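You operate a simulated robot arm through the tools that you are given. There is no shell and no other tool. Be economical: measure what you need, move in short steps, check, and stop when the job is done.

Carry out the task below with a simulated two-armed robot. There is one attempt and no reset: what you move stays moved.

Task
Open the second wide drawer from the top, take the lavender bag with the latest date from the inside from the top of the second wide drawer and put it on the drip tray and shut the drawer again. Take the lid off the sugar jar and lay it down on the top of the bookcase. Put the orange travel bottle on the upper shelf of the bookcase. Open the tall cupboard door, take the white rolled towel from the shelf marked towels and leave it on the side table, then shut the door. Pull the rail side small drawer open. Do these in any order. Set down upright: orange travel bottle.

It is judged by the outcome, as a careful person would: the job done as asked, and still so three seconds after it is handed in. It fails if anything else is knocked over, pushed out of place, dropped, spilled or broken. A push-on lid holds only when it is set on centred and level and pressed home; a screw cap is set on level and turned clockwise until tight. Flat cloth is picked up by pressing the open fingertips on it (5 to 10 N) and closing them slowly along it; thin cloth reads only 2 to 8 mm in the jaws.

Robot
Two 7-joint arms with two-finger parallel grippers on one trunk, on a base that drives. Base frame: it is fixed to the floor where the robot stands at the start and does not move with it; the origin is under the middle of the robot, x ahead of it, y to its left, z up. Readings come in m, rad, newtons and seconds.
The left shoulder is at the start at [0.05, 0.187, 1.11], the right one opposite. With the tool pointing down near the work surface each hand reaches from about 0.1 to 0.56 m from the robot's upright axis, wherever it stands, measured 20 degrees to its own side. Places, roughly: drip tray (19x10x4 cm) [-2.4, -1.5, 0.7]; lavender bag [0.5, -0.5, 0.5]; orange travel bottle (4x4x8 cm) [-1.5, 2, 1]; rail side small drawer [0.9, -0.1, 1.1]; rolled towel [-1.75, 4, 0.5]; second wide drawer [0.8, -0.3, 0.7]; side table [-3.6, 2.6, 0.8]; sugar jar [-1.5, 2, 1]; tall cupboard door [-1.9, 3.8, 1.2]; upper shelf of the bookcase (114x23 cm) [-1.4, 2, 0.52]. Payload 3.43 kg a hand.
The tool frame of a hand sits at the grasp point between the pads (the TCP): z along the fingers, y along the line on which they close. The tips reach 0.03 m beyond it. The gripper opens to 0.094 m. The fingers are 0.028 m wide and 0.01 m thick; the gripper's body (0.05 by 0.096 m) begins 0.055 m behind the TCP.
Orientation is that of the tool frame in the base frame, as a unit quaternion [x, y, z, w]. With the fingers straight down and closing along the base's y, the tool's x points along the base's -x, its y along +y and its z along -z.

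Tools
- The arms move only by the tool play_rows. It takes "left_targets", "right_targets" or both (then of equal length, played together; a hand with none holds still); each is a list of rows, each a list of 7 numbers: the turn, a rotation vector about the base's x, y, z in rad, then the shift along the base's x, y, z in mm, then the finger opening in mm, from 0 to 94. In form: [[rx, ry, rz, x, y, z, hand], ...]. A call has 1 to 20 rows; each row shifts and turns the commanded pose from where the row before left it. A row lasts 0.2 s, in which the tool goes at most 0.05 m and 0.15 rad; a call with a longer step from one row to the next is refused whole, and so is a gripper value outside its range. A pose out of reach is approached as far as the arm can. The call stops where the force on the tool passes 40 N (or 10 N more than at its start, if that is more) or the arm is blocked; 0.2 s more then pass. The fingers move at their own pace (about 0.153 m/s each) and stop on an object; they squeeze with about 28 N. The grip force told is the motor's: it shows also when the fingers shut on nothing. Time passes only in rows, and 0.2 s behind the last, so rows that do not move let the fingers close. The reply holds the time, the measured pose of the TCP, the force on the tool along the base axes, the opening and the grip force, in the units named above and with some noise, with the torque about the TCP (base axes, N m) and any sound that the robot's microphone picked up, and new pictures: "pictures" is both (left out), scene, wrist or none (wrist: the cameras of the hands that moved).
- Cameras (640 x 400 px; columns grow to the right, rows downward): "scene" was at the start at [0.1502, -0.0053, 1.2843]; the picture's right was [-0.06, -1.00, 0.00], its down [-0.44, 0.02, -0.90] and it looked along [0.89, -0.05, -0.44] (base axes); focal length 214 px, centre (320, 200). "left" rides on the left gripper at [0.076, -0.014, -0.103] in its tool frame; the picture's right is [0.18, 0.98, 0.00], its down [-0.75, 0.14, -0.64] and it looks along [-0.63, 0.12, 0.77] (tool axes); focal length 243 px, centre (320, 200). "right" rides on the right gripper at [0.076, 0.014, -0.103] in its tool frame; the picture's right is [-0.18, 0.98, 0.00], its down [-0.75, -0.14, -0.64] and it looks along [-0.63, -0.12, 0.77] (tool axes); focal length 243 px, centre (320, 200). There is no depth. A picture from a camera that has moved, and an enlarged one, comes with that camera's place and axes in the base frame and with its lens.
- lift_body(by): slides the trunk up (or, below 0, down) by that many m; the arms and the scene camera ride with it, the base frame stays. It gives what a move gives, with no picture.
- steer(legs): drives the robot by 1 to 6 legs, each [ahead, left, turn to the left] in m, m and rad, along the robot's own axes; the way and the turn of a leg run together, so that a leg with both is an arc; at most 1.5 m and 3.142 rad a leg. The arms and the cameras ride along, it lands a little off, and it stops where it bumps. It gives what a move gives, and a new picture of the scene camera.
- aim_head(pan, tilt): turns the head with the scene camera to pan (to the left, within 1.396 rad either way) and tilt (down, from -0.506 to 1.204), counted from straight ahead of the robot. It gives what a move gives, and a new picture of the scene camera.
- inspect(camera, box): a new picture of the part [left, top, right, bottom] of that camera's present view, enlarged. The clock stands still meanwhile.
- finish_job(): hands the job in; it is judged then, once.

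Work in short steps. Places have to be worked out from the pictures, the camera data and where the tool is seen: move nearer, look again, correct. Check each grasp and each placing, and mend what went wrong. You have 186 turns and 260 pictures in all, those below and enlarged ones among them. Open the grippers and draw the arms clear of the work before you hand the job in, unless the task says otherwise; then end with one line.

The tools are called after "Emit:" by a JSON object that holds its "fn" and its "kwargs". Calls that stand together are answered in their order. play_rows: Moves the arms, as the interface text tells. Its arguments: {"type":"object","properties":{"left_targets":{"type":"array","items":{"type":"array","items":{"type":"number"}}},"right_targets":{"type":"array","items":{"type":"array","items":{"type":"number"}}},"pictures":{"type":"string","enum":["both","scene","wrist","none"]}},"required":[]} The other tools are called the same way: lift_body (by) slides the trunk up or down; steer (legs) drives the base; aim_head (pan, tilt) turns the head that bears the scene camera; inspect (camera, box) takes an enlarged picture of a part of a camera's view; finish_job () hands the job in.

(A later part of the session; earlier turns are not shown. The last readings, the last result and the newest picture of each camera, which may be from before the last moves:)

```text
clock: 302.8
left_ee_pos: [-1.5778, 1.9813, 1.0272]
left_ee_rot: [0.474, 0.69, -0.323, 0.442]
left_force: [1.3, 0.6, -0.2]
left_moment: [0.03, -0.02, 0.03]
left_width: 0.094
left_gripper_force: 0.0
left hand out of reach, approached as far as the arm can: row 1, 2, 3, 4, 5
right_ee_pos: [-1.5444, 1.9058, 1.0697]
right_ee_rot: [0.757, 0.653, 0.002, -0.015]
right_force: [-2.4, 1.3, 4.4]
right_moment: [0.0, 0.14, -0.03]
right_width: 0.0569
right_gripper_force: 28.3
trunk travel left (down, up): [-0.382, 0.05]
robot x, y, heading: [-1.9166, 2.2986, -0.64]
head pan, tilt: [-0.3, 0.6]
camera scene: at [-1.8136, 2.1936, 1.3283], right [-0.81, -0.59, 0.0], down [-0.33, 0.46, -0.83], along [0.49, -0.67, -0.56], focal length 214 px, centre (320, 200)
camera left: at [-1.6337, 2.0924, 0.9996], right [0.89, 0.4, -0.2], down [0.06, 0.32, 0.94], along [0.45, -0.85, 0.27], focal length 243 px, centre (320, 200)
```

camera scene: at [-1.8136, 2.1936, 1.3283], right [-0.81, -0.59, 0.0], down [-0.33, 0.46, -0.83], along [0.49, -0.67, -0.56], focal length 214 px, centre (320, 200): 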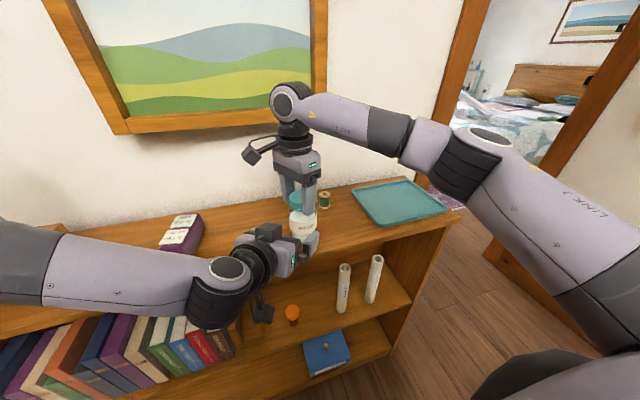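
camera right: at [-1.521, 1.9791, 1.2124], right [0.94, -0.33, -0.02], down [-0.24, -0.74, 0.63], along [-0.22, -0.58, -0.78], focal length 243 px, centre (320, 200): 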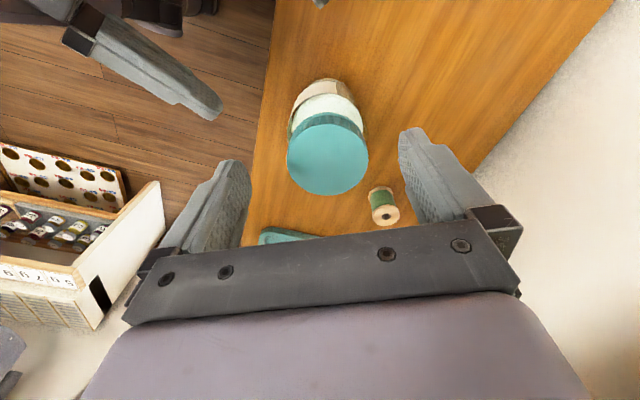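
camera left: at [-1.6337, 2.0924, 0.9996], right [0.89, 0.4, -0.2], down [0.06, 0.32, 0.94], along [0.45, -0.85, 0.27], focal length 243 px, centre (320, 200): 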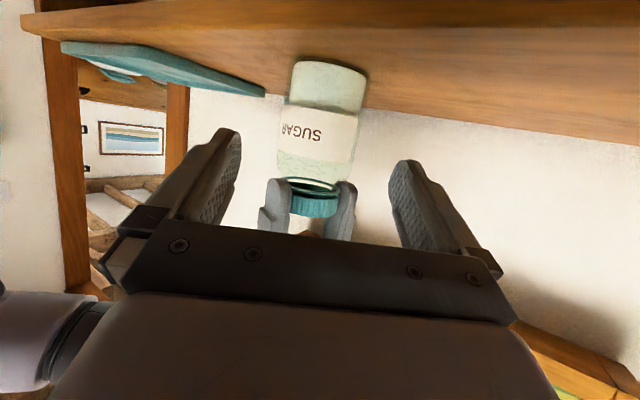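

Left arm hits a reach limit at that flat pitch. I steepen it slightly and advance again.

Emit:
{"fn": "play_rows", "kwargs": {"left_targets": [[0.093, 0.037, 0, 0, 0, 0, 94], [0.093, 0.037, 0, 0, 0, 0, 94], [0, 0, 0, 7, -15, -8, 94], [0, 0, 0, 7, -15, -8, 94], [0, 0, 0, 7, -15, -8, 94], [0, 0, 0, 7, -15, -8, 94], [0, 0, 0, 6, -14, -8, 94], [0, 0, 0, 0, 0, 0, 94]], "pictures": "wrist"}}

```text
clock: 304.6
left_ee_pos: [-1.5436, 1.9064, 0.9876]
left_ee_rot: [0.501, 0.732, -0.276, 0.37]
left_force: [-0.3, -0.2, -0.2]
left_moment: [-0.03, 0.01, -0.01]
left_width: 0.0938
left_gripper_force: 0.0
right_ee_pos: [-1.5435, 1.905, 1.0713]
right_ee_rot: [0.758, 0.652, 0.004, -0.015]
right_force: [-3.0, -2.8, 14.2]
right_moment: [-0.23, -0.08, -0.05]
right_width: 0.0557
right_gripper_force: 27.7
trunk travel left (down, up): [-0.382, 0.05]
robot x, y, heading: [-1.9158, 2.2993, -0.638]
head pan, tilt: [-0.3, 0.6]
camera left: at [-1.601, 2.0215, 0.9852], right [0.88, 0.44, -0.18], down [0.13, 0.15, 0.98], along [0.46, -0.89, 0.07], focal length 243 px, centre (320, 200)
```

left: 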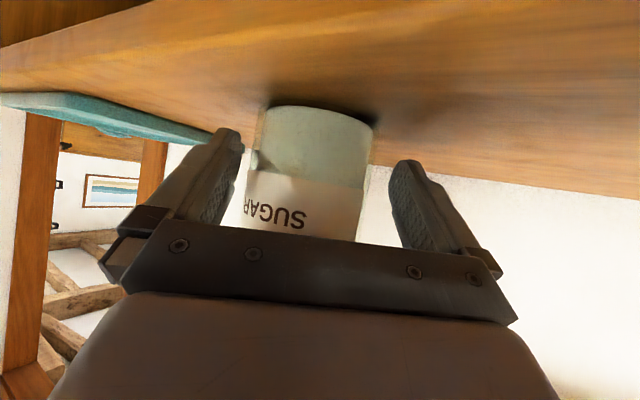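

The left fingers surround the jar. I close them.

Emit:
{"fn": "play_rows", "kwargs": {"left_targets": [[0, 0, 0, 0, 0, 0, 85], [0, 0, 0, 0, 0, 0, 76], [0, 0, 0, 0, 0, 0, 70], [0, 0, 0, 0, 0, 0, 64], [0, 0, 0, 0, 0, 0, 55], [0, 0, 0, 0, 0, 0, 40], [0, 0, 0, 0, 0, 0, 40]], "pictures": "none"}}

Emit:
{"fn": "play_rows", "kwargs": {"right_targets": [[0, 0, 0.1, 0, 0, 0, 30], [0, 0, 0.1, 0, 0, 0, 30], [0, 0, 0.1, 0, 0, 0, 30], [0, 0, 0.1, 0, 0, 0, 30], [0, 0, 0, 0, 0, 0, 30]], "pictures": "wrist"}}

```text
clock: 306.2
left_ee_pos: [-1.5478, 1.9068, 0.987]
left_ee_rot: [0.504, 0.731, -0.277, 0.368]
left_force: [-19.4, -6.3, -0.1]
left_moment: [0.37, -0.24, -0.21]
left_width: 0.0685
left_gripper_force: 27.6
right_ee_pos: [-1.5436, 1.907, 1.0707]
right_ee_rot: [0.756, 0.654, 0.006, -0.013]
right_force: [17.2, 4.6, 15.2]
right_moment: [-0.21, -0.77, 0.2]
right_width: 0.0557
right_gripper_force: 27.8
trunk travel left (down, up): [-0.382, 0.05]
robot x, y, heading: [-1.9095, 2.2966, -0.639]
head pan, tilt: [-0.3, 0.6]
```

```text
clock: 307.4
left_ee_pos: [-1.5461, 1.907, 0.9888]
left_ee_rot: [0.502, 0.731, -0.277, 0.37]
left_force: [-16.6, -1.5, 0.9]
left_moment: [-0.79, -0.2, -0.26]
left_width: 0.0678
left_gripper_force: 28.3
right_ee_pos: [-1.5438, 1.9041, 1.0713]
right_ee_rot: [0.612, 0.791, 0.001, -0.012]
right_force: [12.7, -5.2, 19.5]
right_moment: [-0.5, -1.02, 0.07]
right_width: 0.0541
right_gripper_force: 28.1
trunk travel left (down, up): [-0.382, 0.05]
robot x, y, heading: [-1.9115, 2.3013, -0.633]
head pan, tilt: [-0.3, 0.6]
camera right: at [-1.5474, 1.9817, 1.1764], right [1.0, 0.07, -0.02], down [0.06, -0.78, 0.63], along [0.03, -0.63, -0.78], focal length 243 px, centre (320, 200)
```

right: 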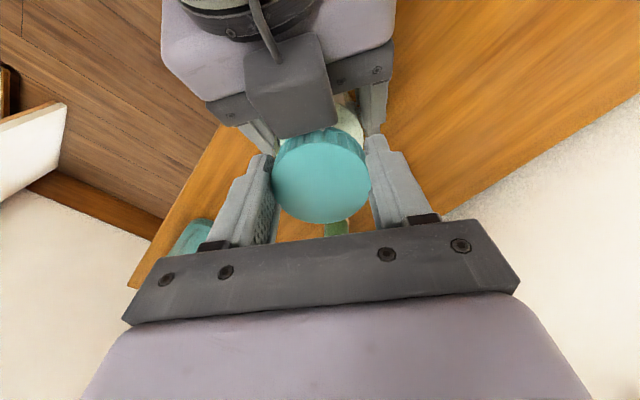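

The twist goes smoothly with little torque. I continue turning counter-clockwise.

Emit:
{"fn": "play_rows", "kwargs": {"right_targets": [[0, 0, 0.1, 0, 0, 0, 30], [0, 0, 0.1, 0, 0, 0, 30], [0, 0, 0.1, 0, 0, 0, 30], [0, 0, 0.1, 0, 0, 0, 30], [0, 0, 0.1, 0, 0, 0, 30], [0, 0, 0.1, 0, 0, 0, 30], [0, 0, 0.1, 0, 0, 0, 30], [0, 0, 0, 0, 0, 0, 30]], "pictures": "both"}}

```text
clock: 309.1
left_ee_pos: [-1.5435, 1.908, 0.9874]
left_ee_rot: [0.503, 0.73, -0.273, 0.373]
left_force: [-2.9, -0.8, 3.2]
left_moment: [1.1, -1.11, 1.01]
left_width: 0.0676
left_gripper_force: 28.2
right_ee_pos: [-1.5401, 1.9056, 1.0713]
right_ee_rot: [0.309, 0.951, -0.003, -0.007]
right_force: [4.3, 2.8, 3.4]
right_moment: [-0.66, 0.51, -0.95]
right_width: 0.0562
right_gripper_force: 23.0
trunk travel left (down, up): [-0.382, 0.05]
robot x, y, heading: [-1.9138, 2.301, -0.643]
head pan, tilt: [-0.3, 0.6]
stopped in row 8 (right hand): the force on the tool passed its limit at 40 N (the readings are from after the stop); the commanded pose is now the measured one
camera scene: at [-1.813, 2.1943, 1.328], right [-0.81, -0.59, 0.0], down [-0.33, 0.45, -0.83], along [0.49, -0.67, -0.56], focal length 214 px, centre (320, 200)
camera right: at [-1.5916, 1.9629, 1.1755], right [0.73, 0.69, -0.01], down [0.54, -0.56, 0.64], along [0.43, -0.47, -0.77], focal length 243 px, centre (320, 200)
```

scene: 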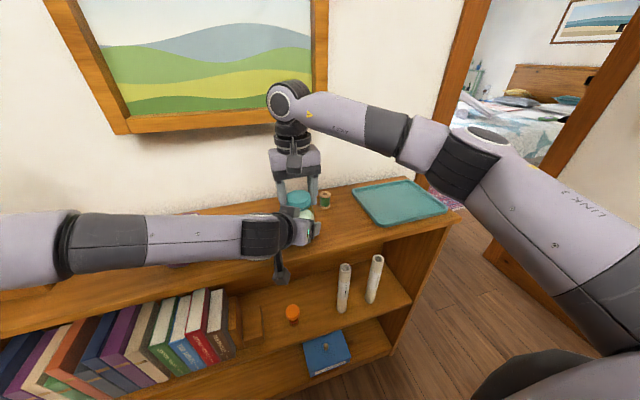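
right: 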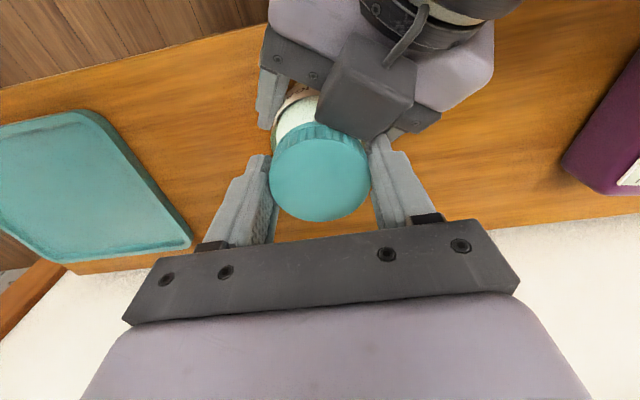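

Turned about 1.1 rad before touching the other hand again. I test a gentle pull.

Emit:
{"fn": "play_rows", "kwargs": {"right_targets": [[0, 0, -0.05, 0, 0, 2, 30], [0, 0, 0, 0, 0, 2, 30], [0, 0, 0, 0, 0, 3, 30], [0, 0, 0, 0, 0, 0, 30]], "pictures": "wrist"}}

```text
clock: 310.1
left_ee_pos: [-1.5431, 1.9051, 0.9888]
left_ee_rot: [0.503, 0.729, -0.276, 0.372]
left_force: [-2.0, 4.7, 17.0]
left_moment: [-0.03, -0.13, 0.02]
left_width: 0.0678
left_gripper_force: 27.8
right_ee_pos: [-1.5398, 1.9033, 1.0767]
right_ee_rot: [0.333, 0.943, -0.005, -0.01]
right_force: [2.8, -4.4, -21.2]
right_moment: [-0.34, -0.12, -0.05]
right_width: 0.0539
right_gripper_force: 28.1
trunk travel left (down, up): [-0.382, 0.05]
robot x, y, heading: [-1.9089, 2.2994, -0.639]
head pan, tilt: [-0.3, 0.6]
camera right: at [-1.5886, 1.9634, 1.1804], right [0.76, 0.65, -0.02], down [0.51, -0.58, 0.63], along [0.4, -0.49, -0.77], focal length 243 px, centre (320, 200)
```

right: 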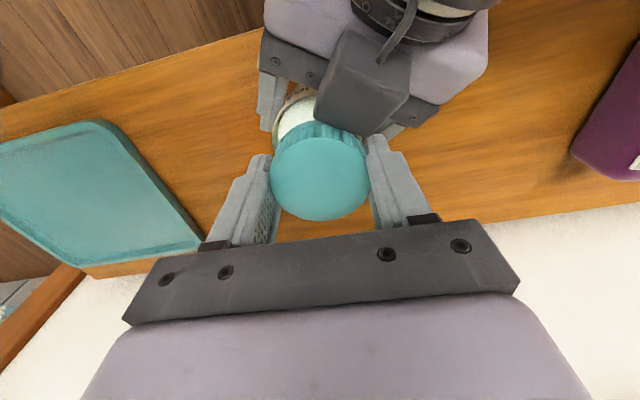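

Still threaded. I ratchet: release, lift, rotate back clockwise, regrip and turn again.

Emit:
{"fn": "play_rows", "kwargs": {"right_targets": [[0, 0, 0, 0, 0, -3, 30], [0, 0, 0, 0, 0, -3, 30], [0, 0, 0, 0, 0, 0, 75], [0, 0, 0, 0, 0, 0, 90], [0, 0, 0, 0, 0, 18, 94], [0, 0, 0, 0, 0, 18, 94], [0, 0, -0.12, 0, 0, 0, 94], [0, 0, -0.12, 0, 0, 0, 94], [0, 0, -0.12, 0, 0, 0, 94], [0, 0, -0.12, 0, 0, 0, 94], [0, 0, -0.12, 0, 0, 0, 94], [0, 0, -0.12, 0, 0, 0, 94], [0, 0, -0.12, 0, 0, 0, 94], [0, 0, -0.12, 0, 0, 0, 94], [0, 0, -0.12, 0, 0, 0, 94], [0, 0, 0, -2, 2, -18, 94], [0, 0, 0, -2, 2, -17, 94], [0, 0, 0, 0, 0, 0, 70], [0, 0, 0, 0, 0, 0, 50], [0, 0, 0, 0, 0, 0, 30]], "pictures": "none"}}

Emit:
{"fn": "play_rows", "kwargs": {"right_targets": [[0, 0, 0, 0, 0, 0, 30], [0, 0, 0.1, 0, 0, 0, 30], [0, 0, 0.1, 0, 0, 0, 30], [0, 0, 0.1, 0, 0, 0, 30], [0, 0, 0.1, 0, 0, 0, 30], [0, 0, 0.1, 0, 0, 0, 30], [0, 0, 0.1, 0, 0, 0, 30], [0, 0, 0.1, 0, 0, 0, 30], [0, 0, 0.1, 0, 0, 0, 30], [0, 0, 0.1, 0, 0, 0, 30], [0, 0, 0.1, 0, 0, 0, 30], [0, 0, 0, 0, 0, 0, 30]], "pictures": "wrist"}}

```text
clock: 314.3
left_ee_pos: [-1.5446, 1.9072, 0.9867]
left_ee_rot: [0.505, 0.73, -0.276, 0.369]
left_force: [-11.5, 7.6, -2.7]
left_moment: [-0.22, -0.04, -0.42]
left_width: 0.0677
left_gripper_force: 28.1
right_ee_pos: [-1.5434, 1.9066, 1.0713]
right_ee_rot: [0.771, 0.637, 0.001, -0.008]
right_force: [10.3, -8.4, 0.0]
right_moment: [-0.51, -0.93, 0.43]
right_width: 0.0544
right_gripper_force: 27.8
trunk travel left (down, up): [-0.382, 0.05]
robot x, y, heading: [-1.9109, 2.302, -0.64]
head pan, tilt: [-0.3, 0.6]
```

```text
clock: 316.9
left_ee_pos: [-1.5425, 1.9081, 0.9882]
left_ee_rot: [0.504, 0.73, -0.273, 0.372]
left_force: [-13.2, 2.0, -12.3]
left_moment: [-0.36, -2.13, 1.04]
left_width: 0.0677
left_gripper_force: 27.7
right_ee_pos: [-1.5436, 1.9074, 1.0739]
right_ee_rot: [0.37, 0.929, -0.004, -0.007]
right_force: [16.2, -2.2, 18.4]
right_moment: [0.34, 0.41, -1.06]
right_width: 0.0545
right_gripper_force: 28.2
trunk travel left (down, up): [-0.382, 0.05]
robot x, y, heading: [-1.9108, 2.299, -0.635]
head pan, tilt: [-0.3, 0.6]
camera right: at [-1.5876, 1.9721, 1.1775], right [0.81, 0.59, -0.01], down [0.46, -0.62, 0.64], along [0.36, -0.52, -0.77], focal length 243 px, centre (320, 200)
```

right: 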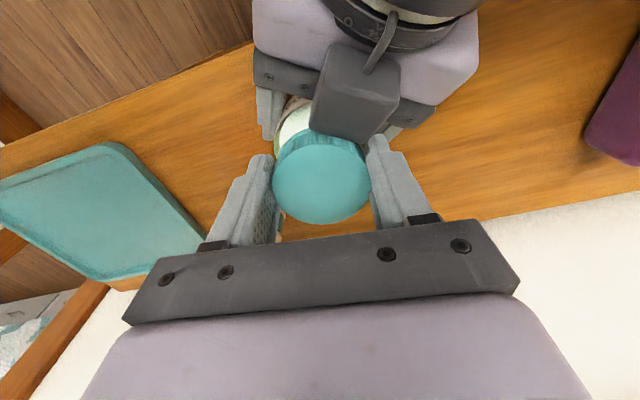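

The right hand was pushed up ~2.6 mm, so the lid is unscrewing. Test a pull.

Emit:
{"fn": "play_rows", "kwargs": {"right_targets": [[0, 0, -0.05, 0, 0, 3, 30], [0, 0, 0, 0, 0, 3, 30], [0, 0, 0, 0, 0, 3, 30], [0, 0, 0, 0, 0, 0, 30]], "pictures": "wrist"}}

```text
clock: 317.9
left_ee_pos: [-1.5422, 1.9057, 0.9912]
left_ee_rot: [0.502, 0.729, -0.277, 0.374]
left_force: [-11.1, 4.7, 21.5]
left_moment: [0.03, -0.67, 0.11]
left_width: 0.0676
left_gripper_force: 27.9
right_ee_pos: [-1.5443, 1.9067, 1.0777]
right_ee_rot: [0.394, 0.919, -0.004, -0.012]
right_force: [11.6, -4.7, -24.5]
right_moment: [-0.37, -0.22, -0.13]
right_width: 0.0535
right_gripper_force: 28.7
trunk travel left (down, up): [-0.382, 0.05]
robot x, y, heading: [-1.9148, 2.3006, -0.64]
head pan, tilt: [-0.3, 0.6]
camera right: at [-1.5843, 1.9733, 1.1831], right [0.84, 0.54, -0.02], down [0.43, -0.64, 0.63], along [0.33, -0.54, -0.78], focal length 243 px, centre (320, 200)
```

right: 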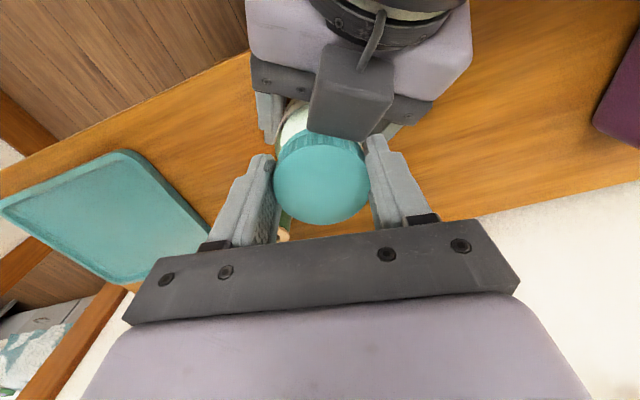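

Still threaded. I check in the left camera whether the jar itself has been turning in the grip.

Emit:
{"fn": "inspect", "kwargs": {"camera": "left", "box": [160, 80, 480, 280]}}

```text
2.00 times, centred on (320, 180) of left
camera zoom: at [-1.6, 2.0203, 0.9875], right [0.88, 0.43, -0.18], down [0.12, 0.15, 0.98], along [0.45, -0.89, 0.08], focal length 485 px, centre (320, 240)
```

zoom: 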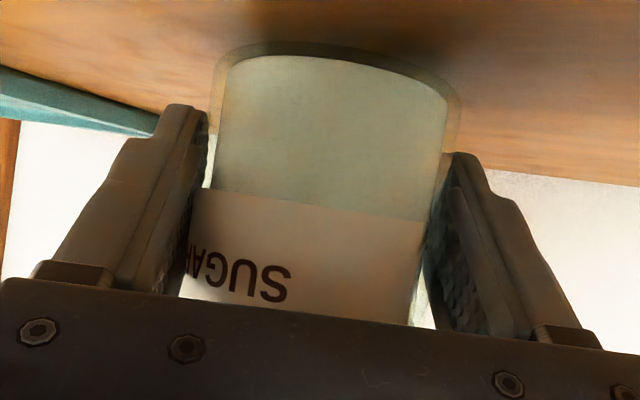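

The jar hasn't turned, so the lid is unscrewing. Another ratchet cycle.

Emit:
{"fn": "play_rows", "kwargs": {"right_targets": [[0, 0, 0, 0, 0, -3, 30], [0, 0, 0, 0, 0, -2, 30], [0, 0, 0, 0, 0, 0, 75], [0, 0, 0, 0, 0, 0, 90], [0, 0, 0, 0, 0, 18, 94], [0, 0, 0, 0, 0, 18, 94], [0, 0, -0.13, 0, 0, 0, 94], [0, 0, -0.13, 0, 0, 0, 94], [0, 0, -0.13, 0, 0, 0, 94], [0, 0, -0.13, 0, 0, 0, 94], [0, 0, -0.13, 0, 0, 0, 94], [0, 0, -0.13, 0, 0, 0, 94], [0, 0, -0.13, 0, 0, 0, 94], [0, 0, -0.1, 0, 0, 0, 94], [0, 0, 0, 0, 0, -18, 94], [0, 0, 0, 0, 0, -18, 94], [0, 0, 0, 0, 0, 0, 70], [0, 0, 0, 0, 0, 0, 50], [0, 0, 0, 0, 0, 0, 30], [0, 0, 0, 0, 0, 0, 30]], "pictures": "none"}}

Emit:
{"fn": "play_rows", "kwargs": {"right_targets": [[0, 0, 0.1, 0, 0, 0, 30], [0, 0, 0.1, 0, 0, 0, 30], [0, 0, 0.1, 0, 0, 0, 30], [0, 0, 0.1, 0, 0, 1, 30], [0, 0, 0.1, 0, 0, 0, 30], [0, 0, 0.1, 0, 0, 0, 30], [0, 0, 0.1, 0, 0, 1, 30], [0, 0, 0.1, 0, 0, 0, 30], [0, 0, 0.1, 0, 0, 0, 30], [0, 0, 0.1, 0, 0, 0, 30], [0, 0, 0, 0, 0, 0, 30]], "pictures": "none"}}

Emit:
{"fn": "play_rows", "kwargs": {"right_targets": [[0, 0, -0.05, 0, 0, 3, 30], [0, 0, 0, 0, 0, 3, 30], [0, 0, 0, 0, 0, 3, 30], [0, 0, 0, 0, 0, 0, 30]], "pictures": "wrist"}}

```text
clock: 322.1
left_ee_pos: [-1.5438, 1.9063, 0.9873]
left_ee_rot: [0.504, 0.731, -0.275, 0.369]
left_force: [-5.2, 9.3, -2.7]
left_moment: [-0.54, 0.18, -0.59]
left_width: 0.0675
left_gripper_force: 28.2
right_ee_pos: [-1.5442, 1.9068, 1.075]
right_ee_rot: [0.79, 0.613, 0.001, -0.008]
right_force: [4.1, -10.4, -1.4]
right_moment: [-0.36, -0.58, 0.61]
right_width: 0.0541
right_gripper_force: 27.5
trunk travel left (down, up): [-0.382, 0.05]
robot x, y, heading: [-1.913, 2.2982, -0.639]
head pan, tilt: [-0.3, 0.6]
```

```text
clock: 324.5
left_ee_pos: [-1.5425, 1.9071, 0.9862]
left_ee_rot: [0.503, 0.731, -0.274, 0.371]
left_force: [-4.2, 11.5, -1.4]
left_moment: [-0.88, -0.71, 0.41]
left_width: 0.0679
left_gripper_force: 28.0
right_ee_pos: [-1.5438, 1.907, 1.0783]
right_ee_rot: [0.398, 0.917, -0.004, -0.009]
right_force: [4.1, -11.3, -2.2]
right_moment: [-0.18, 0.34, -0.44]
right_width: 0.0536
right_gripper_force: 28.2
trunk travel left (down, up): [-0.382, 0.05]
robot x, y, heading: [-1.9149, 2.299, -0.636]
head pan, tilt: [-0.3, 0.6]
```

```text
clock: 325.5
left_ee_pos: [-1.5423, 1.9054, 0.989]
left_ee_rot: [0.503, 0.73, -0.276, 0.372]
left_force: [-3.6, 8.8, 22.6]
left_moment: [-0.52, -0.18, -0.06]
left_width: 0.0682
left_gripper_force: 28.1
right_ee_pos: [-1.5446, 1.9079, 1.0848]
right_ee_rot: [0.421, 0.907, -0.003, -0.01]
right_force: [2.3, -8.4, -25.2]
right_moment: [-0.22, -0.06, 0.04]
right_width: 0.0536
right_gripper_force: 28.1
trunk travel left (down, up): [-0.382, 0.05]
robot x, y, heading: [-1.912, 2.302, -0.641]
head pan, tilt: [-0.3, 0.6]
camera right: at [-1.5805, 1.9766, 1.1899], right [0.87, 0.49, -0.02], down [0.39, -0.67, 0.63], along [0.3, -0.56, -0.77], focal length 243 px, centre (320, 200)
```

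right: 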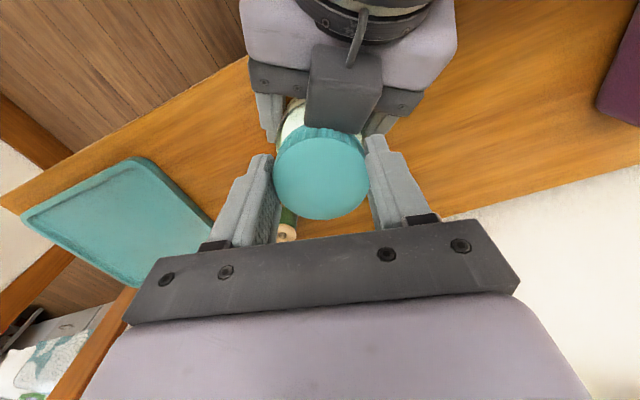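

Still held; I do more ratchet turns without pulling (avoiding jar slip), following the lid's rise.

Emit:
{"fn": "play_rows", "kwargs": {"right_targets": [[0, 0, 0, 0, 0, -4, 30], [0, 0, 0, 0, 0, -3, 30], [0, 0, 0, 0, 0, 0, 75], [0, 0, 0, 0, 0, 0, 90], [0, 0, 0, 0, 0, 18, 94], [0, 0, 0, 0, 0, 18, 94], [0, 0, -0.13, 0, 0, 0, 94], [0, 0, -0.13, 0, 0, 0, 94], [0, 0, -0.13, 0, 0, 0, 94], [0, 0, -0.13, 0, 0, 0, 94], [0, 0, -0.13, 0, 0, 0, 94], [0, 0, -0.13, 0, 0, 0, 94], [0, 0, -0.13, 0, 0, 0, 94], [0, 0, -0.05, 0, 0, 0, 94], [0, 0, 0, 0, 0, -18, 94], [0, 0, 0, 0, 0, -18, 94], [0, 0, 0, 0, 0, 0, 70], [0, 0, 0, 0, 0, 0, 50], [0, 0, 0, 0, 0, 0, 30], [0, 0, 0, 0, 0, 0, 30]], "pictures": "none"}}

Emit:
{"fn": "play_rows", "kwargs": {"right_targets": [[0, 0, 0.1, 0, 0, 0, 30], [0, 0, 0.1, 0, 0, 0, 30], [0, 0, 0.1, 0, 0, 1, 30], [0, 0, 0.1, 0, 0, 0, 30], [0, 0, 0.1, 0, 0, 1, 30], [0, 0, 0.1, 0, 0, 0, 30], [0, 0, 0.1, 0, 0, 1, 30], [0, 0, 0.1, 0, 0, 0, 30], [0, 0, 0.1, 0, 0, 0, 30], [0, 0, 0.1, 0, 0, 0, 30], [0, 0, 0, 0, 0, 0, 30]], "pictures": "none"}}

Emit:
{"fn": "inspect", "kwargs": {"camera": "left", "box": [160, 80, 480, 280]}}

```text
clock: 329.7
left_ee_pos: [-1.5437, 1.9072, 0.9854]
left_ee_rot: [0.503, 0.731, -0.275, 0.37]
left_force: [-5.0, 8.6, -2.3]
left_moment: [-0.51, 0.48, -0.88]
left_width: 0.0673
left_gripper_force: 27.8
right_ee_pos: [-1.544, 1.907, 1.0797]
right_ee_rot: [0.793, 0.61, 0.001, -0.009]
right_force: [4.0, -9.4, 0.0]
right_moment: [-0.3, -0.83, 0.91]
right_width: 0.0545
right_gripper_force: 27.9
trunk travel left (down, up): [-0.382, 0.05]
robot x, y, heading: [-1.9118, 2.2959, -0.642]
head pan, tilt: [-0.3, 0.6]
```

```text
clock: 332.1
left_ee_pos: [-1.5432, 1.9071, 0.9885]
left_ee_rot: [0.503, 0.731, -0.275, 0.371]
left_force: [-11.8, 9.9, 3.9]
left_moment: [-0.71, -1.0, 0.12]
left_width: 0.0674
left_gripper_force: 28.6
right_ee_pos: [-1.5447, 1.908, 1.0829]
right_ee_rot: [0.402, 0.916, -0.004, -0.01]
right_force: [10.9, -10.8, -8.5]
right_moment: [-0.3, -0.03, -0.17]
right_width: 0.0535
right_gripper_force: 27.8
trunk travel left (down, up): [-0.382, 0.05]
robot x, y, heading: [-1.9111, 2.3026, -0.641]
head pan, tilt: [-0.3, 0.6]
```

```text
2.00 times, centred on (320, 180) of left
camera zoom: at [-1.6001, 2.0216, 0.9849], right [0.88, 0.44, -0.18], down [0.13, 0.15, 0.98], along [0.45, -0.89, 0.07], focal length 485 px, centre (320, 240)
```

zoom: 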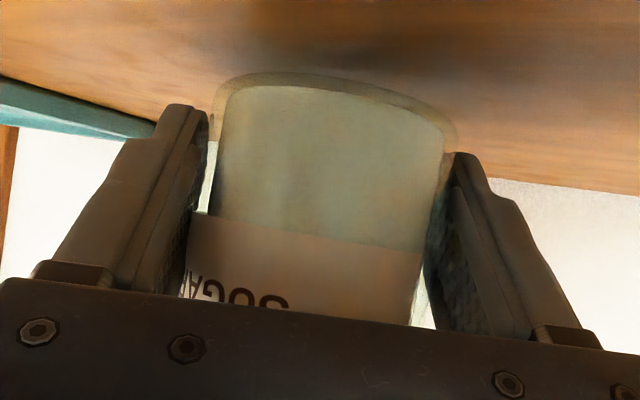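

The jar slid up a little in the left grip and has not rotated. I inspect the lid/neck region in the scene view.

Emit:
{"fn": "inspect", "kwargs": {"camera": "scene", "box": [260, 160, 350, 250]}}

```text
4.44 times, centred on (305, 205) of scene
camera zoom: at [-1.8123, 2.1932, 1.3281], right [-0.81, -0.59, 0.0], down [-0.33, 0.46, -0.82], along [0.49, -0.67, -0.57], focal length 953 px, centre (387, 178)
```

zoom: 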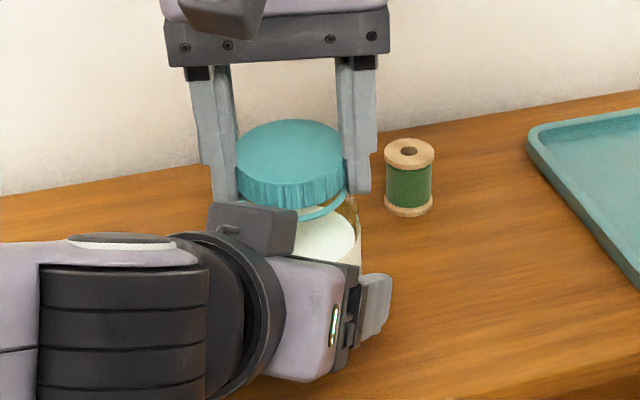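

A visible gap has opened between the lid and the neck ring — it's unscrewing. One more ratchet cycle then pull.

Emit:
{"fn": "play_rows", "kwargs": {"right_targets": [[0, 0, 0, 0, 0, -2, 30], [0, 0, 0, 0, 0, 0, 75], [0, 0, 0, 0, 0, 0, 90], [0, 0, 0, 0, 0, 18, 94], [0, 0, 0, 0, 0, 18, 94], [0, 0, -0.13, 0, 0, 0, 94], [0, 0, -0.13, 0, 0, 0, 94], [0, 0, -0.13, 0, 0, 0, 94], [0, 0, -0.13, 0, 0, 0, 94], [0, 0, -0.13, 0, 0, 0, 94], [0, 0, -0.13, 0, 0, 0, 94], [0, 0, -0.13, 0, 0, 0, 94], [0, 0, -0.1, 0, 0, 0, 94], [0, 0, 0, 0, 0, -18, 94], [0, 0, 0, 0, 0, -17, 94], [0, 0, 0, 0, 0, 0, 70], [0, 0, 0, 0, 0, 0, 50], [0, 0, 0, 0, 0, 0, 30], [0, 0, 0, 0, 0, 0, 30]], "pictures": "none"}}

Emit:
{"fn": "play_rows", "kwargs": {"right_targets": [[0, 0, 0.1, 0, 0, 0, 30], [0, 0, 0.1, 0, 0, 0, 30], [0, 0, 0.1, 0, 0, 1, 30], [0, 0, 0.1, 0, 0, 0, 30], [0, 0, 0.1, 0, 0, 1, 30], [0, 0, 0.1, 0, 0, 0, 30], [0, 0, 0.1, 0, 0, 1, 30], [0, 0, 0.1, 0, 0, 0, 30], [0, 0, 0.1, 0, 0, 0, 30], [0, 0, 0.1, 0, 0, 0, 30], [0, 0, 0, 0, 0, 0, 30]], "pictures": "none"}}

Emit:
{"fn": "play_rows", "kwargs": {"right_targets": [[0, 0, 0, 0, 0, 3, 30], [0, 0, 0, 0, 0, 3, 30], [0, 0, 0, 0, 0, 3, 30], [0, 0, 0, 0, 0, 3, 30], [0, 0, 0, 0, 0, 0, 30]], "pictures": "none"}}

Emit:
{"fn": "inspect", "kwargs": {"camera": "scene", "box": [260, 160, 350, 250]}}

```text
clock: 336.1
left_ee_pos: [-1.5435, 1.9072, 0.9866]
left_ee_rot: [0.504, 0.731, -0.275, 0.37]
left_force: [-6.3, 8.9, -2.1]
left_moment: [-0.48, 0.0, -0.57]
left_width: 0.0675
left_gripper_force: 27.9
right_ee_pos: [-1.5443, 1.9063, 1.0828]
right_ee_rot: [0.796, 0.606, 0.0, -0.008]
right_force: [6.4, -8.6, -1.5]
right_moment: [-0.27, -0.56, 0.59]
right_width: 0.054
right_gripper_force: 27.8
trunk travel left (down, up): [-0.382, 0.05]
robot x, y, heading: [-1.9118, 2.2995, -0.639]
head pan, tilt: [-0.3, 0.6]
```

```text
clock: 338.5
left_ee_pos: [-1.5429, 1.9068, 0.986]
left_ee_rot: [0.502, 0.732, -0.273, 0.371]
left_force: [-0.2, 1.3, -3.4]
left_moment: [-0.05, 0.01, 0.01]
left_width: 0.0677
left_gripper_force: 28.0
right_ee_pos: [-1.5429, 1.9078, 1.0858]
right_ee_rot: [0.405, 0.914, -0.003, -0.009]
right_force: [0.5, -0.8, 0.7]
right_moment: [-0.06, -0.01, -0.01]
right_width: 0.0532
right_gripper_force: 27.9
trunk travel left (down, up): [-0.382, 0.05]
robot x, y, heading: [-1.912, 2.3001, -0.637]
head pan, tilt: [-0.3, 0.6]
```

```text
clock: 339.7
left_ee_pos: [-1.5429, 1.9075, 0.9863]
left_ee_rot: [0.504, 0.73, -0.275, 0.371]
left_force: [0.0, -0.2, -3.7]
left_moment: [0.03, -0.02, 0.01]
left_width: 0.0677
left_gripper_force: 28.0
right_ee_pos: [-1.5443, 1.9081, 1.0991]
right_ee_rot: [0.408, 0.913, -0.003, -0.009]
right_force: [-0.1, -0.3, -0.1]
right_moment: [-0.03, 0.01, 0.01]
right_width: 0.0535
right_gripper_force: 28.0
trunk travel left (down, up): [-0.382, 0.05]
robot x, y, heading: [-1.9088, 2.295, -0.641]
head pan, tilt: [-0.3, 0.6]
```

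```text
4.44 times, centred on (305, 205) of scene
camera zoom: at [-1.8123, 2.1932, 1.3281], right [-0.81, -0.59, 0.0], down [-0.33, 0.46, -0.82], along [0.49, -0.67, -0.57], focal length 953 px, centre (387, 178)
```

zoom: 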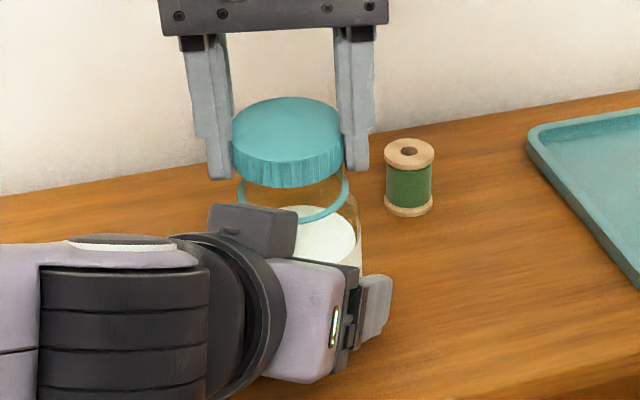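

The lid is off. I raise the lid away, then lower the jar with the left hand back onto the surface.

Emit:
{"fn": "play_rows", "kwargs": {"right_targets": [[0, 0, 0, 0, 0, 25, 30], [0, 0, 0, 0, 0, 25, 30], [0, 0, 0, 0, 0, 20, 30], [0, 0, 0, 0, 0, 0, 30]], "pictures": "none"}}

Emit:
{"fn": "play_rows", "kwargs": {"left_targets": [[0, 0, 0, 0, 0, -2, 40], [0, 0, 0, 0, 0, -2, 40], [0, 0, 0, 0, 0, -1.5, 40], [0, 0, 0, 0, 0, -1.5, 40], [0, 0, 0, 0, 0, 0, 40]], "pictures": "wrist"}}

```text
clock: 340.7
left_ee_pos: [-1.5433, 1.9073, 0.9868]
left_ee_rot: [0.504, 0.73, -0.275, 0.37]
left_force: [0.2, -0.9, -3.2]
left_moment: [-0.01, 0.01, 0.03]
left_width: 0.0674
left_gripper_force: 27.6
right_ee_pos: [-1.5446, 1.9067, 1.1677]
right_ee_rot: [0.407, 0.913, -0.003, -0.009]
right_force: [-0.8, 0.3, 0.3]
right_moment: [-0.03, -0.02, -0.05]
right_width: 0.0534
right_gripper_force: 28.0
trunk travel left (down, up): [-0.382, 0.05]
robot x, y, heading: [-1.9116, 2.3042, -0.636]
head pan, tilt: [-0.3, 0.6]
```

```text
clock: 341.9
left_ee_pos: [-1.5431, 1.9061, 0.9805]
left_ee_rot: [0.503, 0.73, -0.275, 0.371]
left_force: [0.1, -1.1, -2.0]
left_moment: [0.04, 0.05, -0.01]
left_width: 0.0674
left_gripper_force: 28.2
right_ee_pos: [-1.5444, 1.9068, 1.1676]
right_ee_rot: [0.407, 0.913, -0.003, -0.009]
right_force: [-0.3, 0.2, 0.4]
right_moment: [0.02, -0.02, 0.0]
right_width: 0.053
right_gripper_force: 28.3
trunk travel left (down, up): [-0.382, 0.05]
robot x, y, heading: [-1.9112, 2.3037, -0.641]
head pan, tilt: [-0.3, 0.6]
camera left: at [-1.6006, 2.0219, 0.9778], right [0.88, 0.43, -0.18], down [0.13, 0.15, 0.98], along [0.45, -0.89, 0.07], focal length 243 px, centre (320, 200)
```

left: 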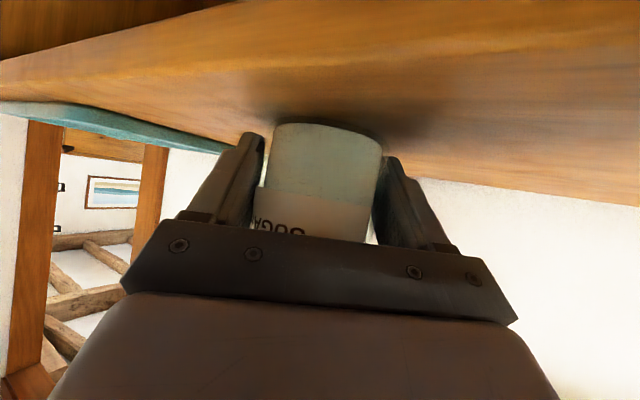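

Emit:
{"fn": "play_rows", "kwargs": {"left_targets": [[0, 0, 0, 0, 0, -1.5, 40], [0, 0, 0, 0, 0, -1.5, 40], [0, 0, 0, 0, 0, -1.5, 40], [0, 0, 0, 0, 0, 0, 40]], "pictures": "none"}}

```text
clock: 342.9
left_ee_pos: [-1.5437, 1.9066, 0.9792]
left_ee_rot: [0.503, 0.729, -0.276, 0.374]
left_force: [2.2, 0.4, 21.1]
left_moment: [0.34, -0.16, -0.04]
left_width: 0.0675
left_gripper_force: 28.3
right_ee_pos: [-1.5442, 1.9086, 1.1684]
right_ee_rot: [0.407, 0.913, -0.004, -0.007]
right_force: [0.2, 0.4, -0.3]
right_moment: [0.0, 0.03, 0.01]
right_width: 0.0534
right_gripper_force: 28.1
trunk travel left (down, up): [-0.382, 0.05]
robot x, y, heading: [-1.9098, 2.2997, -0.639]
head pan, tilt: [-0.3, 0.6]
```

Jar rests. I ease off, open the left fingers and retreat along the axis.

Emit:
{"fn": "play_rows", "kwargs": {"left_targets": [[0, 0, 0, 0, 0, 1.5, 40], [0, 0, 0, 0, 0, 0, 72], [0, 0, 0, 0, 0, 0, 80], [0, 0, 0, 0, 0, 0, 92], [0, 0, 0, -5, 15, 11, 92], [0, 0, 0, -8, 23, 17, 92], [0, 0, 0, -8, 23, 17, 92], [0, 0, 0, -8, 23, 17, 92], [0, 0, 0, -5, 15, 11, 92], [0, 0, 0, 0, 20, 20, 92]], "pictures": "scene"}}

Emit:
{"fn": "inspect", "kwargs": {"camera": "scene", "box": [240, 150, 400, 250]}}

```text
clock: 345.1
left_ee_pos: [-1.5785, 2.0265, 1.0703]
left_ee_rot: [0.503, 0.731, -0.274, 0.371]
left_force: [0.7, 0.2, -0.2]
left_moment: [0.02, 0.02, -0.01]
left_width: 0.0918
left_gripper_force: 0.1
right_ee_pos: [-1.5442, 1.9087, 1.169]
right_ee_rot: [0.408, 0.913, -0.003, -0.008]
right_force: [-0.3, 0.0, -1.0]
right_moment: [0.0, -0.01, -0.03]
right_width: 0.0534
right_gripper_force: 27.9
trunk travel left (down, up): [-0.382, 0.05]
robot x, y, heading: [-1.9101, 2.3019, -0.639]
head pan, tilt: [-0.3, 0.6]
camera scene: at [-1.8126, 2.1939, 1.3282], right [-0.81, -0.59, 0.0], down [-0.33, 0.46, -0.83], along [0.49, -0.67, -0.56], focal length 214 px, centre (320, 200)
```

scene: 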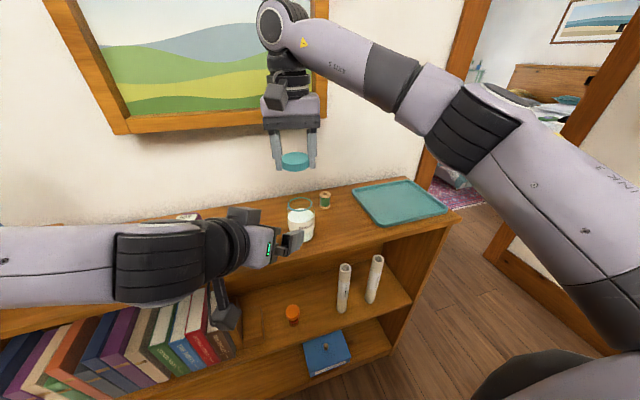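

```text
4.00 times, centred on (320, 200) of scene
camera zoom: at [-1.8126, 2.1939, 1.3282], right [-0.81, -0.59, 0.0], down [-0.33, 0.46, -0.83], along [0.49, -0.67, -0.56], focal length 858 px, centre (320, 200)
```

zoom: 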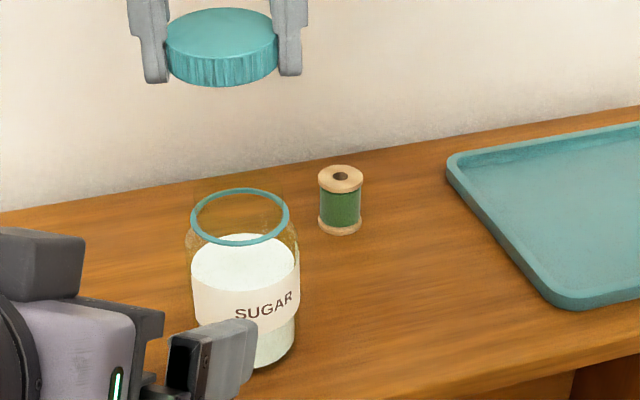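

Jar stands open with sugar in place. I lay the lid flat at about (-1.60,1.80), clear of jar, spool and tray.

Emit:
{"fn": "play_rows", "kwargs": {"right_targets": [[0, 0, 0, -14, -27, 0, 30], [0, 0, 0, -14, -27, 0, 30], [0, 0, 0, -14, -27, 0, 30], [0, 0, 0, -14, -28, 0, 30], [0, 0, 0, 0, 0, -40, 30], [0, 0, 0, 0, 0, -40, 30], [0, 0, 0, 0, 0, -40, 30], [0, 0, 0, 0, 0, -20, 30], [0, 0, 0, 0, 0, 0, 30]], "left_targets": [[0, 0, 0, -10, 20, 15, 92], [0, 0, 0, -10, 20, 15, 92], [0, 0, 0, -10, 20, 15, 92], [0, 0, 0, 0, 0, 0, 92], [0, 0, 0, 0, 0, 0, 92], [0, 0, 0, 0, 0, 0, 92], [0, 0, 0, 0, 0, 0, 92], [0, 0, 0, 0, 0, 0, 92], [0, 0, 0, 0, 0, 0, 92]], "pictures": "none"}}

Emit:
{"fn": "inspect", "kwargs": {"camera": "scene", "box": [240, 130, 400, 250]}}

```text
clock: 347.1
left_ee_pos: [-1.6073, 2.085, 1.1143]
left_ee_rot: [0.503, 0.731, -0.274, 0.371]
left_force: [-0.3, 0.4, -0.8]
left_moment: [-0.02, 0.01, 0.01]
left_width: 0.0918
left_gripper_force: 0.0
right_ee_pos: [-1.6008, 1.798, 1.0278]
right_ee_rot: [0.407, 0.913, -0.003, -0.009]
right_force: [0.1, 0.5, -0.4]
right_moment: [0.02, -0.01, 0.01]
right_width: 0.0534
right_gripper_force: 28.2
trunk travel left (down, up): [-0.382, 0.05]
robot x, y, heading: [-1.9125, 2.298, -0.637]
head pan, tilt: [-0.3, 0.6]
```

```text
3.33 times, centred on (320, 190) of scene
camera zoom: at [-1.8126, 2.1935, 1.3282], right [-0.81, -0.59, 0.0], down [-0.33, 0.46, -0.83], along [0.49, -0.67, -0.56], focal length 715 px, centre (320, 233)
```

zoom: 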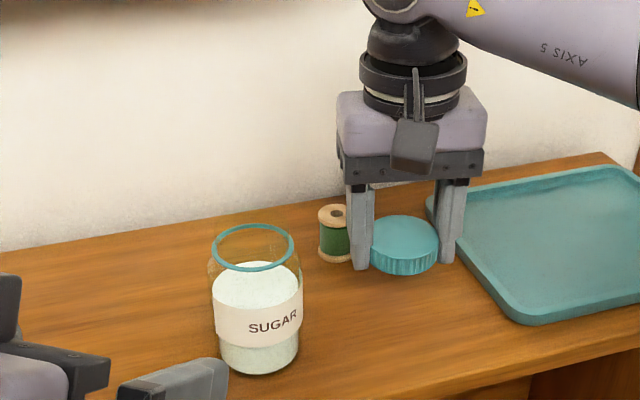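

Position is clear. I lower to the surface.

Emit:
{"fn": "play_rows", "kwargs": {"right_targets": [[0, 0, 0, 0, 0, -15, 30], [0, 0, 0, 0, 0, -15, 30], [0, 0, 0, 0, 0, -6, 30], [0, 0, 0, 0, 0, -4, 30], [0, 0, 0, 0, 0, -3, 30], [0, 0, 0, 0, 0, -3, 30], [0, 0, 0, 0, 0, -3, 30], [0, 0, 0, 0, 0, -3, 30], [0, 0, 0, 0, 0, -3, 30]], "pictures": "none"}}

```text
clock: 349.1
left_ee_pos: [-1.6099, 2.0862, 1.1164]
left_ee_rot: [0.504, 0.73, -0.275, 0.372]
left_force: [0.3, -0.8, 0.2]
left_moment: [0.02, -0.03, 0.0]
left_width: 0.0921
left_gripper_force: 0.0
right_ee_pos: [-1.6002, 1.7989, 0.98]
right_ee_rot: [0.408, 0.913, -0.003, -0.002]
right_force: [-6.1, -5.7, 36.5]
right_moment: [0.6, -0.7, 0.24]
right_width: 0.0531
right_gripper_force: 28.2
trunk travel left (down, up): [-0.382, 0.05]
robot x, y, heading: [-1.9107, 2.3009, -0.637]
head pan, tilt: [-0.3, 0.6]
```

Contact at z≈0.98. I ease up 3 mm, open the fingers modestly and lift off.

Emit:
{"fn": "play_rows", "kwargs": {"right_targets": [[0, 0, 0, 0, 0, 2, 30], [0, 0, 0, 0, 0, 1, 30], [0, 0, 0, 0, 0, 0, 60], [0, 0, 0, 0, 0, 0, 68], [0, 0, 0, 0, 0, 0, 68], [0, 0, 0, 0, 0, 20, 68], [0, 0, 0, 0, 0, 40, 68], [0, 0, 0, 0, 0, 40, 68], [0, 0, 0, 0, 0, 40, 68], [0, 0, 0, 0, 0, 40, 68]], "pictures": "none"}}

Emit:
{"fn": "inspect", "kwargs": {"camera": "scene", "box": [220, 130, 460, 330]}}

```text
clock: 351.3
left_ee_pos: [-1.6067, 2.0859, 1.1145]
left_ee_rot: [0.503, 0.731, -0.274, 0.371]
left_force: [0.3, 0.2, 0.0]
left_moment: [0.0, -0.01, 0.0]
left_width: 0.0919
left_gripper_force: 0.1
right_ee_pos: [-1.6011, 1.8002, 1.1562]
right_ee_rot: [0.407, 0.913, -0.004, -0.008]
right_force: [-0.2, 0.0, -0.3]
right_moment: [0.02, -0.01, 0.01]
right_width: 0.0679
right_gripper_force: 0.0
trunk travel left (down, up): [-0.382, 0.05]
robot x, y, heading: [-1.9105, 2.2997, -0.642]
head pan, tilt: [-0.3, 0.6]
```

```text
2.00 times, centred on (340, 230) of scene
camera zoom: at [-1.8126, 2.194, 1.3282], right [-0.81, -0.59, 0.0], down [-0.33, 0.46, -0.83], along [0.49, -0.67, -0.56], focal length 429 px, centre (280, 140)
```

zoom: 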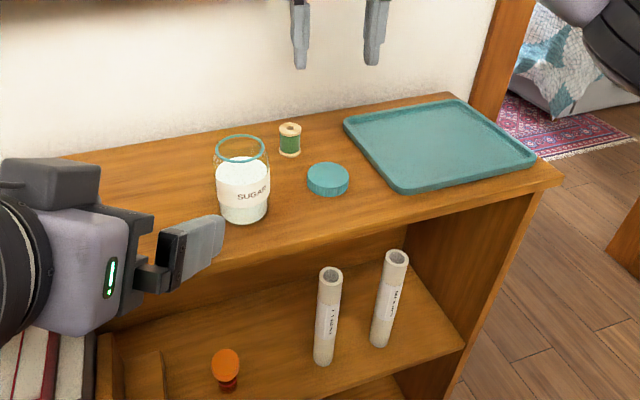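

Lid lies flat on the bookcase top; jar, spool, tray, bottle all fine. I retract both arms to neutral.

Emit:
{"fn": "play_rows", "kwargs": {"left_targets": [[0, 0, 0.11, 9, 25, 28, 94], [0, 0, 0.11, 9, 25, 28, 94], [0, 0, 0.11, 9, 25, 28, 94], [0, 0, 0.11, 9, 25, 28, 94], [0, 0, 0.11, 9, 25, 28, 94], [0.08, 0.108, 0, 0, 0, 0, 94], [0.08, 0.108, 0, 0, 0, 0, 94], [0.08, 0.108, 0, 0, 0, 0, 94], [0.08, 0.108, 0, 0, 0, 0, 94], [0.08, 0.108, 0, 0, 0, 0, 94], [0.08, 0.108, 0, 0, 0, 0, 94], [0.08, 0.108, 0, 0, 0, 0, 94]], "right_targets": [[0, 0, 0.04, -32, 24, 20, 94], [0, 0, 0.04, -32, 24, 20, 94], [0, 0, 0.04, -32, 24, 20, 94], [0, 0, 0.04, -32, 24, 20, 94], [0, 0, 0.04, -32, 24, 10, 94], [0, 0, 0, 0, 0, 0, 94], [0, 0, 0, 0, 0, 0, 94], [0, 0, 0, 0, 0, 0, 94], [0, 0, 0, 0, 0, 0, 94], [0, 0, 0, 0, 0, 0, 94], [0, 0, 0, 0, 0, 0, 94], [0, 0, 0, 0, 0, 0, 94]], "pictures": "none"}}

Emit:
{"fn": "steer", "kwargs": {"legs": [[-0.3, 0, 0], [0, 0, 1.57]]}}

Emit:
{"fn": "aim_head", "kwargs": {"pan": 0.3, "tilt": 0.3}}

```text
clock: 353.9
left_ee_pos: [-1.5629, 2.2099, 1.2556]
left_ee_rot: [0.312, 0.95, -0.023, 0.0]
left_force: [0.8, 1.0, -0.1]
left_moment: [0.03, -0.02, 0.01]
left_width: 0.0941
left_gripper_force: 0.1
right_ee_pos: [-1.7594, 1.9188, 1.2455]
right_ee_rot: [0.314, 0.949, -0.005, -0.009]
right_force: [-0.3, 0.7, -0.3]
right_moment: [0.02, -0.02, -0.01]
right_width: 0.0943
right_gripper_force: 0.0
trunk travel left (down, up): [-0.382, 0.05]
robot x, y, heading: [-1.9106, 2.2964, -0.637]
head pan, tilt: [-0.3, 0.6]
```

```text
clock: 359.8
left_ee_pos: [-2.0635, 2.8288, 1.2553]
left_ee_rot: [-0.45, 0.893, -0.015, 0.017]
left_force: [0.0, -0.4, 1.0]
left_moment: [0.0, -0.01, 0.01]
left_width: 0.094
left_gripper_force: 0.0
right_ee_pos: [-1.7726, 2.6294, 1.2451]
right_ee_rot: [-0.448, 0.894, -0.009, -0.004]
right_force: [-0.2, 0.4, 0.1]
right_moment: [0.0, 0.03, -0.02]
right_width: 0.094
right_gripper_force: 0.0
trunk travel left (down, up): [-0.382, 0.05]
robot x, y, heading: [-2.15, 2.4787, 0.929]
head pan, tilt: [-0.3, 0.6]
camera scene: at [-2.0474, 2.5781, 1.3282], right [0.59, -0.81, 0.0], down [-0.46, -0.33, -0.83], along [0.67, 0.49, -0.56], focal length 214 px, centre (320, 200)
```

scene: 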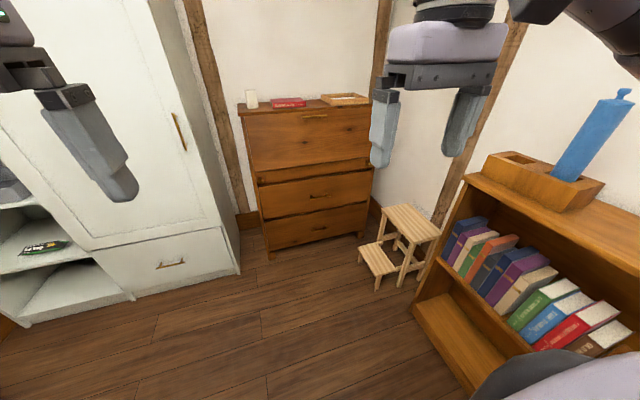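

```text
clock: 360.8
left_ee_pos: [-2.0642, 2.8286, 1.256]
left_ee_rot: [-0.45, 0.893, -0.016, 0.018]
left_force: [0.2, -0.2, -0.4]
left_moment: [-0.01, -0.03, -0.01]
left_width: 0.094
left_gripper_force: 0.1
right_ee_pos: [-1.7724, 2.6287, 1.2462]
right_ee_rot: [-0.448, 0.894, -0.01, -0.003]
right_force: [0.5, 0.4, 0.0]
right_moment: [-0.01, 0.0, 0.0]
right_width: 0.0939
right_gripper_force: 0.1
trunk travel left (down, up): [-0.382, 0.05]
robot x, y, heading: [-2.1521, 2.4788, 0.934]
head pan, tilt: [0.3, 0.3]
camera scene: at [-2.0874, 2.614, 1.3556], right [0.94, -0.34, 0.0], down [-0.1, -0.28, -0.96], along [0.32, 0.9, -0.3], focal length 214 px, centre (320, 200)
```

scene: 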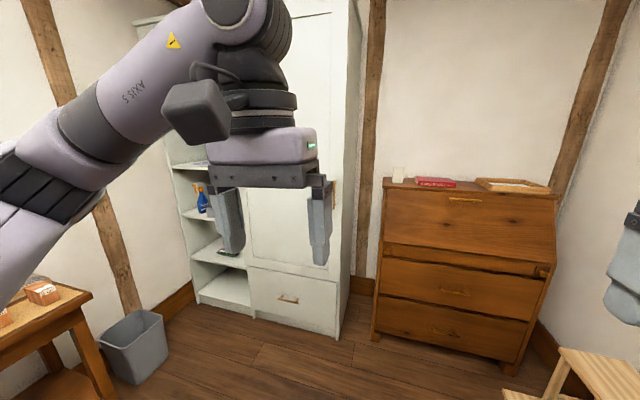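

The tall cupboard faces me: door between b≈3.46 and 4.13 with a vertical brass handle at its right edge (≈(-1.63,3.69,1.04)), hinge on the left. I drive up so the handle is in the right hand's zone.

Emit:
{"fn": "steer", "kwargs": {"legs": [[0.35, 0.46, 0], [0.3, 0, 0]]}}

Emit:
{"fn": "aim_head", "kwargs": {"pan": -0.2, "tilt": 0.4}}

```text
clock: 366.9
left_ee_pos: [-2.0515, 3.625, 1.2557]
left_ee_rot: [-0.455, 0.89, -0.016, 0.018]
left_force: [0.5, 0.3, 0.2]
left_moment: [-0.01, 0.03, 0.04]
left_width: 0.094
left_gripper_force: 0.0
right_ee_pos: [-1.7582, 3.4283, 1.2465]
right_ee_rot: [-0.453, 0.892, -0.01, -0.003]
right_force: [0.0, 0.0, -0.4]
right_moment: [-0.02, -0.02, 0.01]
right_width: 0.0941
right_gripper_force: 0.1
trunk travel left (down, up): [-0.382, 0.05]
robot x, y, heading: [-2.136, 3.2745, 0.943]
head pan, tilt: [0.3, 0.3]
camera scene: at [-2.0724, 3.4105, 1.3556], right [0.95, -0.32, 0.0], down [-0.1, -0.28, -0.96], along [0.31, 0.9, -0.3], focal length 214 px, centre (320, 200)
```

scene: 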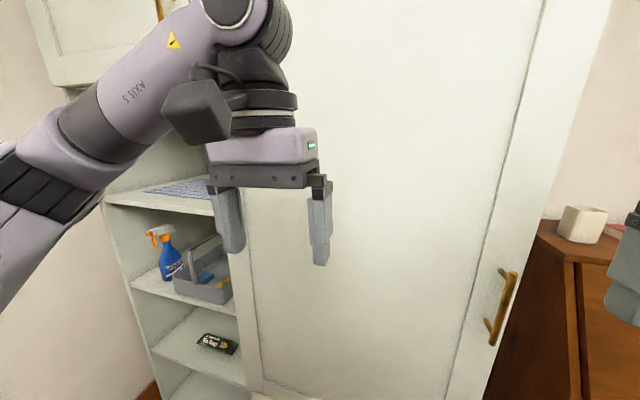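

```text
clock: 367.9
left_ee_pos: [-2.051, 3.6254, 1.2558]
left_ee_rot: [-0.455, 0.89, -0.016, 0.017]
left_force: [-0.3, 0.0, -0.5]
left_moment: [0.04, -0.02, 0.01]
left_width: 0.0941
left_gripper_force: 0.1
right_ee_pos: [-1.7579, 3.4297, 1.246]
right_ee_rot: [-0.453, 0.891, -0.009, -0.002]
right_force: [-0.1, 0.1, -0.5]
right_moment: [-0.01, 0.0, -0.01]
right_width: 0.094
right_gripper_force: 0.0
trunk travel left (down, up): [-0.382, 0.05]
robot x, y, heading: [-2.1371, 3.2779, 0.946]
head pan, tilt: [-0.201, 0.4]
camera scene: at [-2.0347, 3.3842, 1.3464], right [0.67, -0.74, 0.0], down [-0.29, -0.26, -0.92], along [0.68, 0.62, -0.39], focal length 214 px, centre (320, 200)
```

scene: 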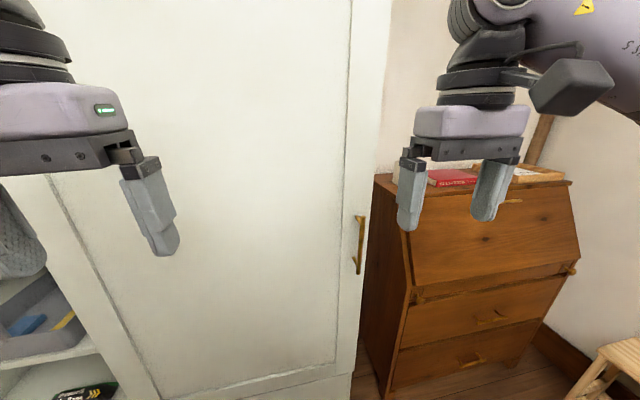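

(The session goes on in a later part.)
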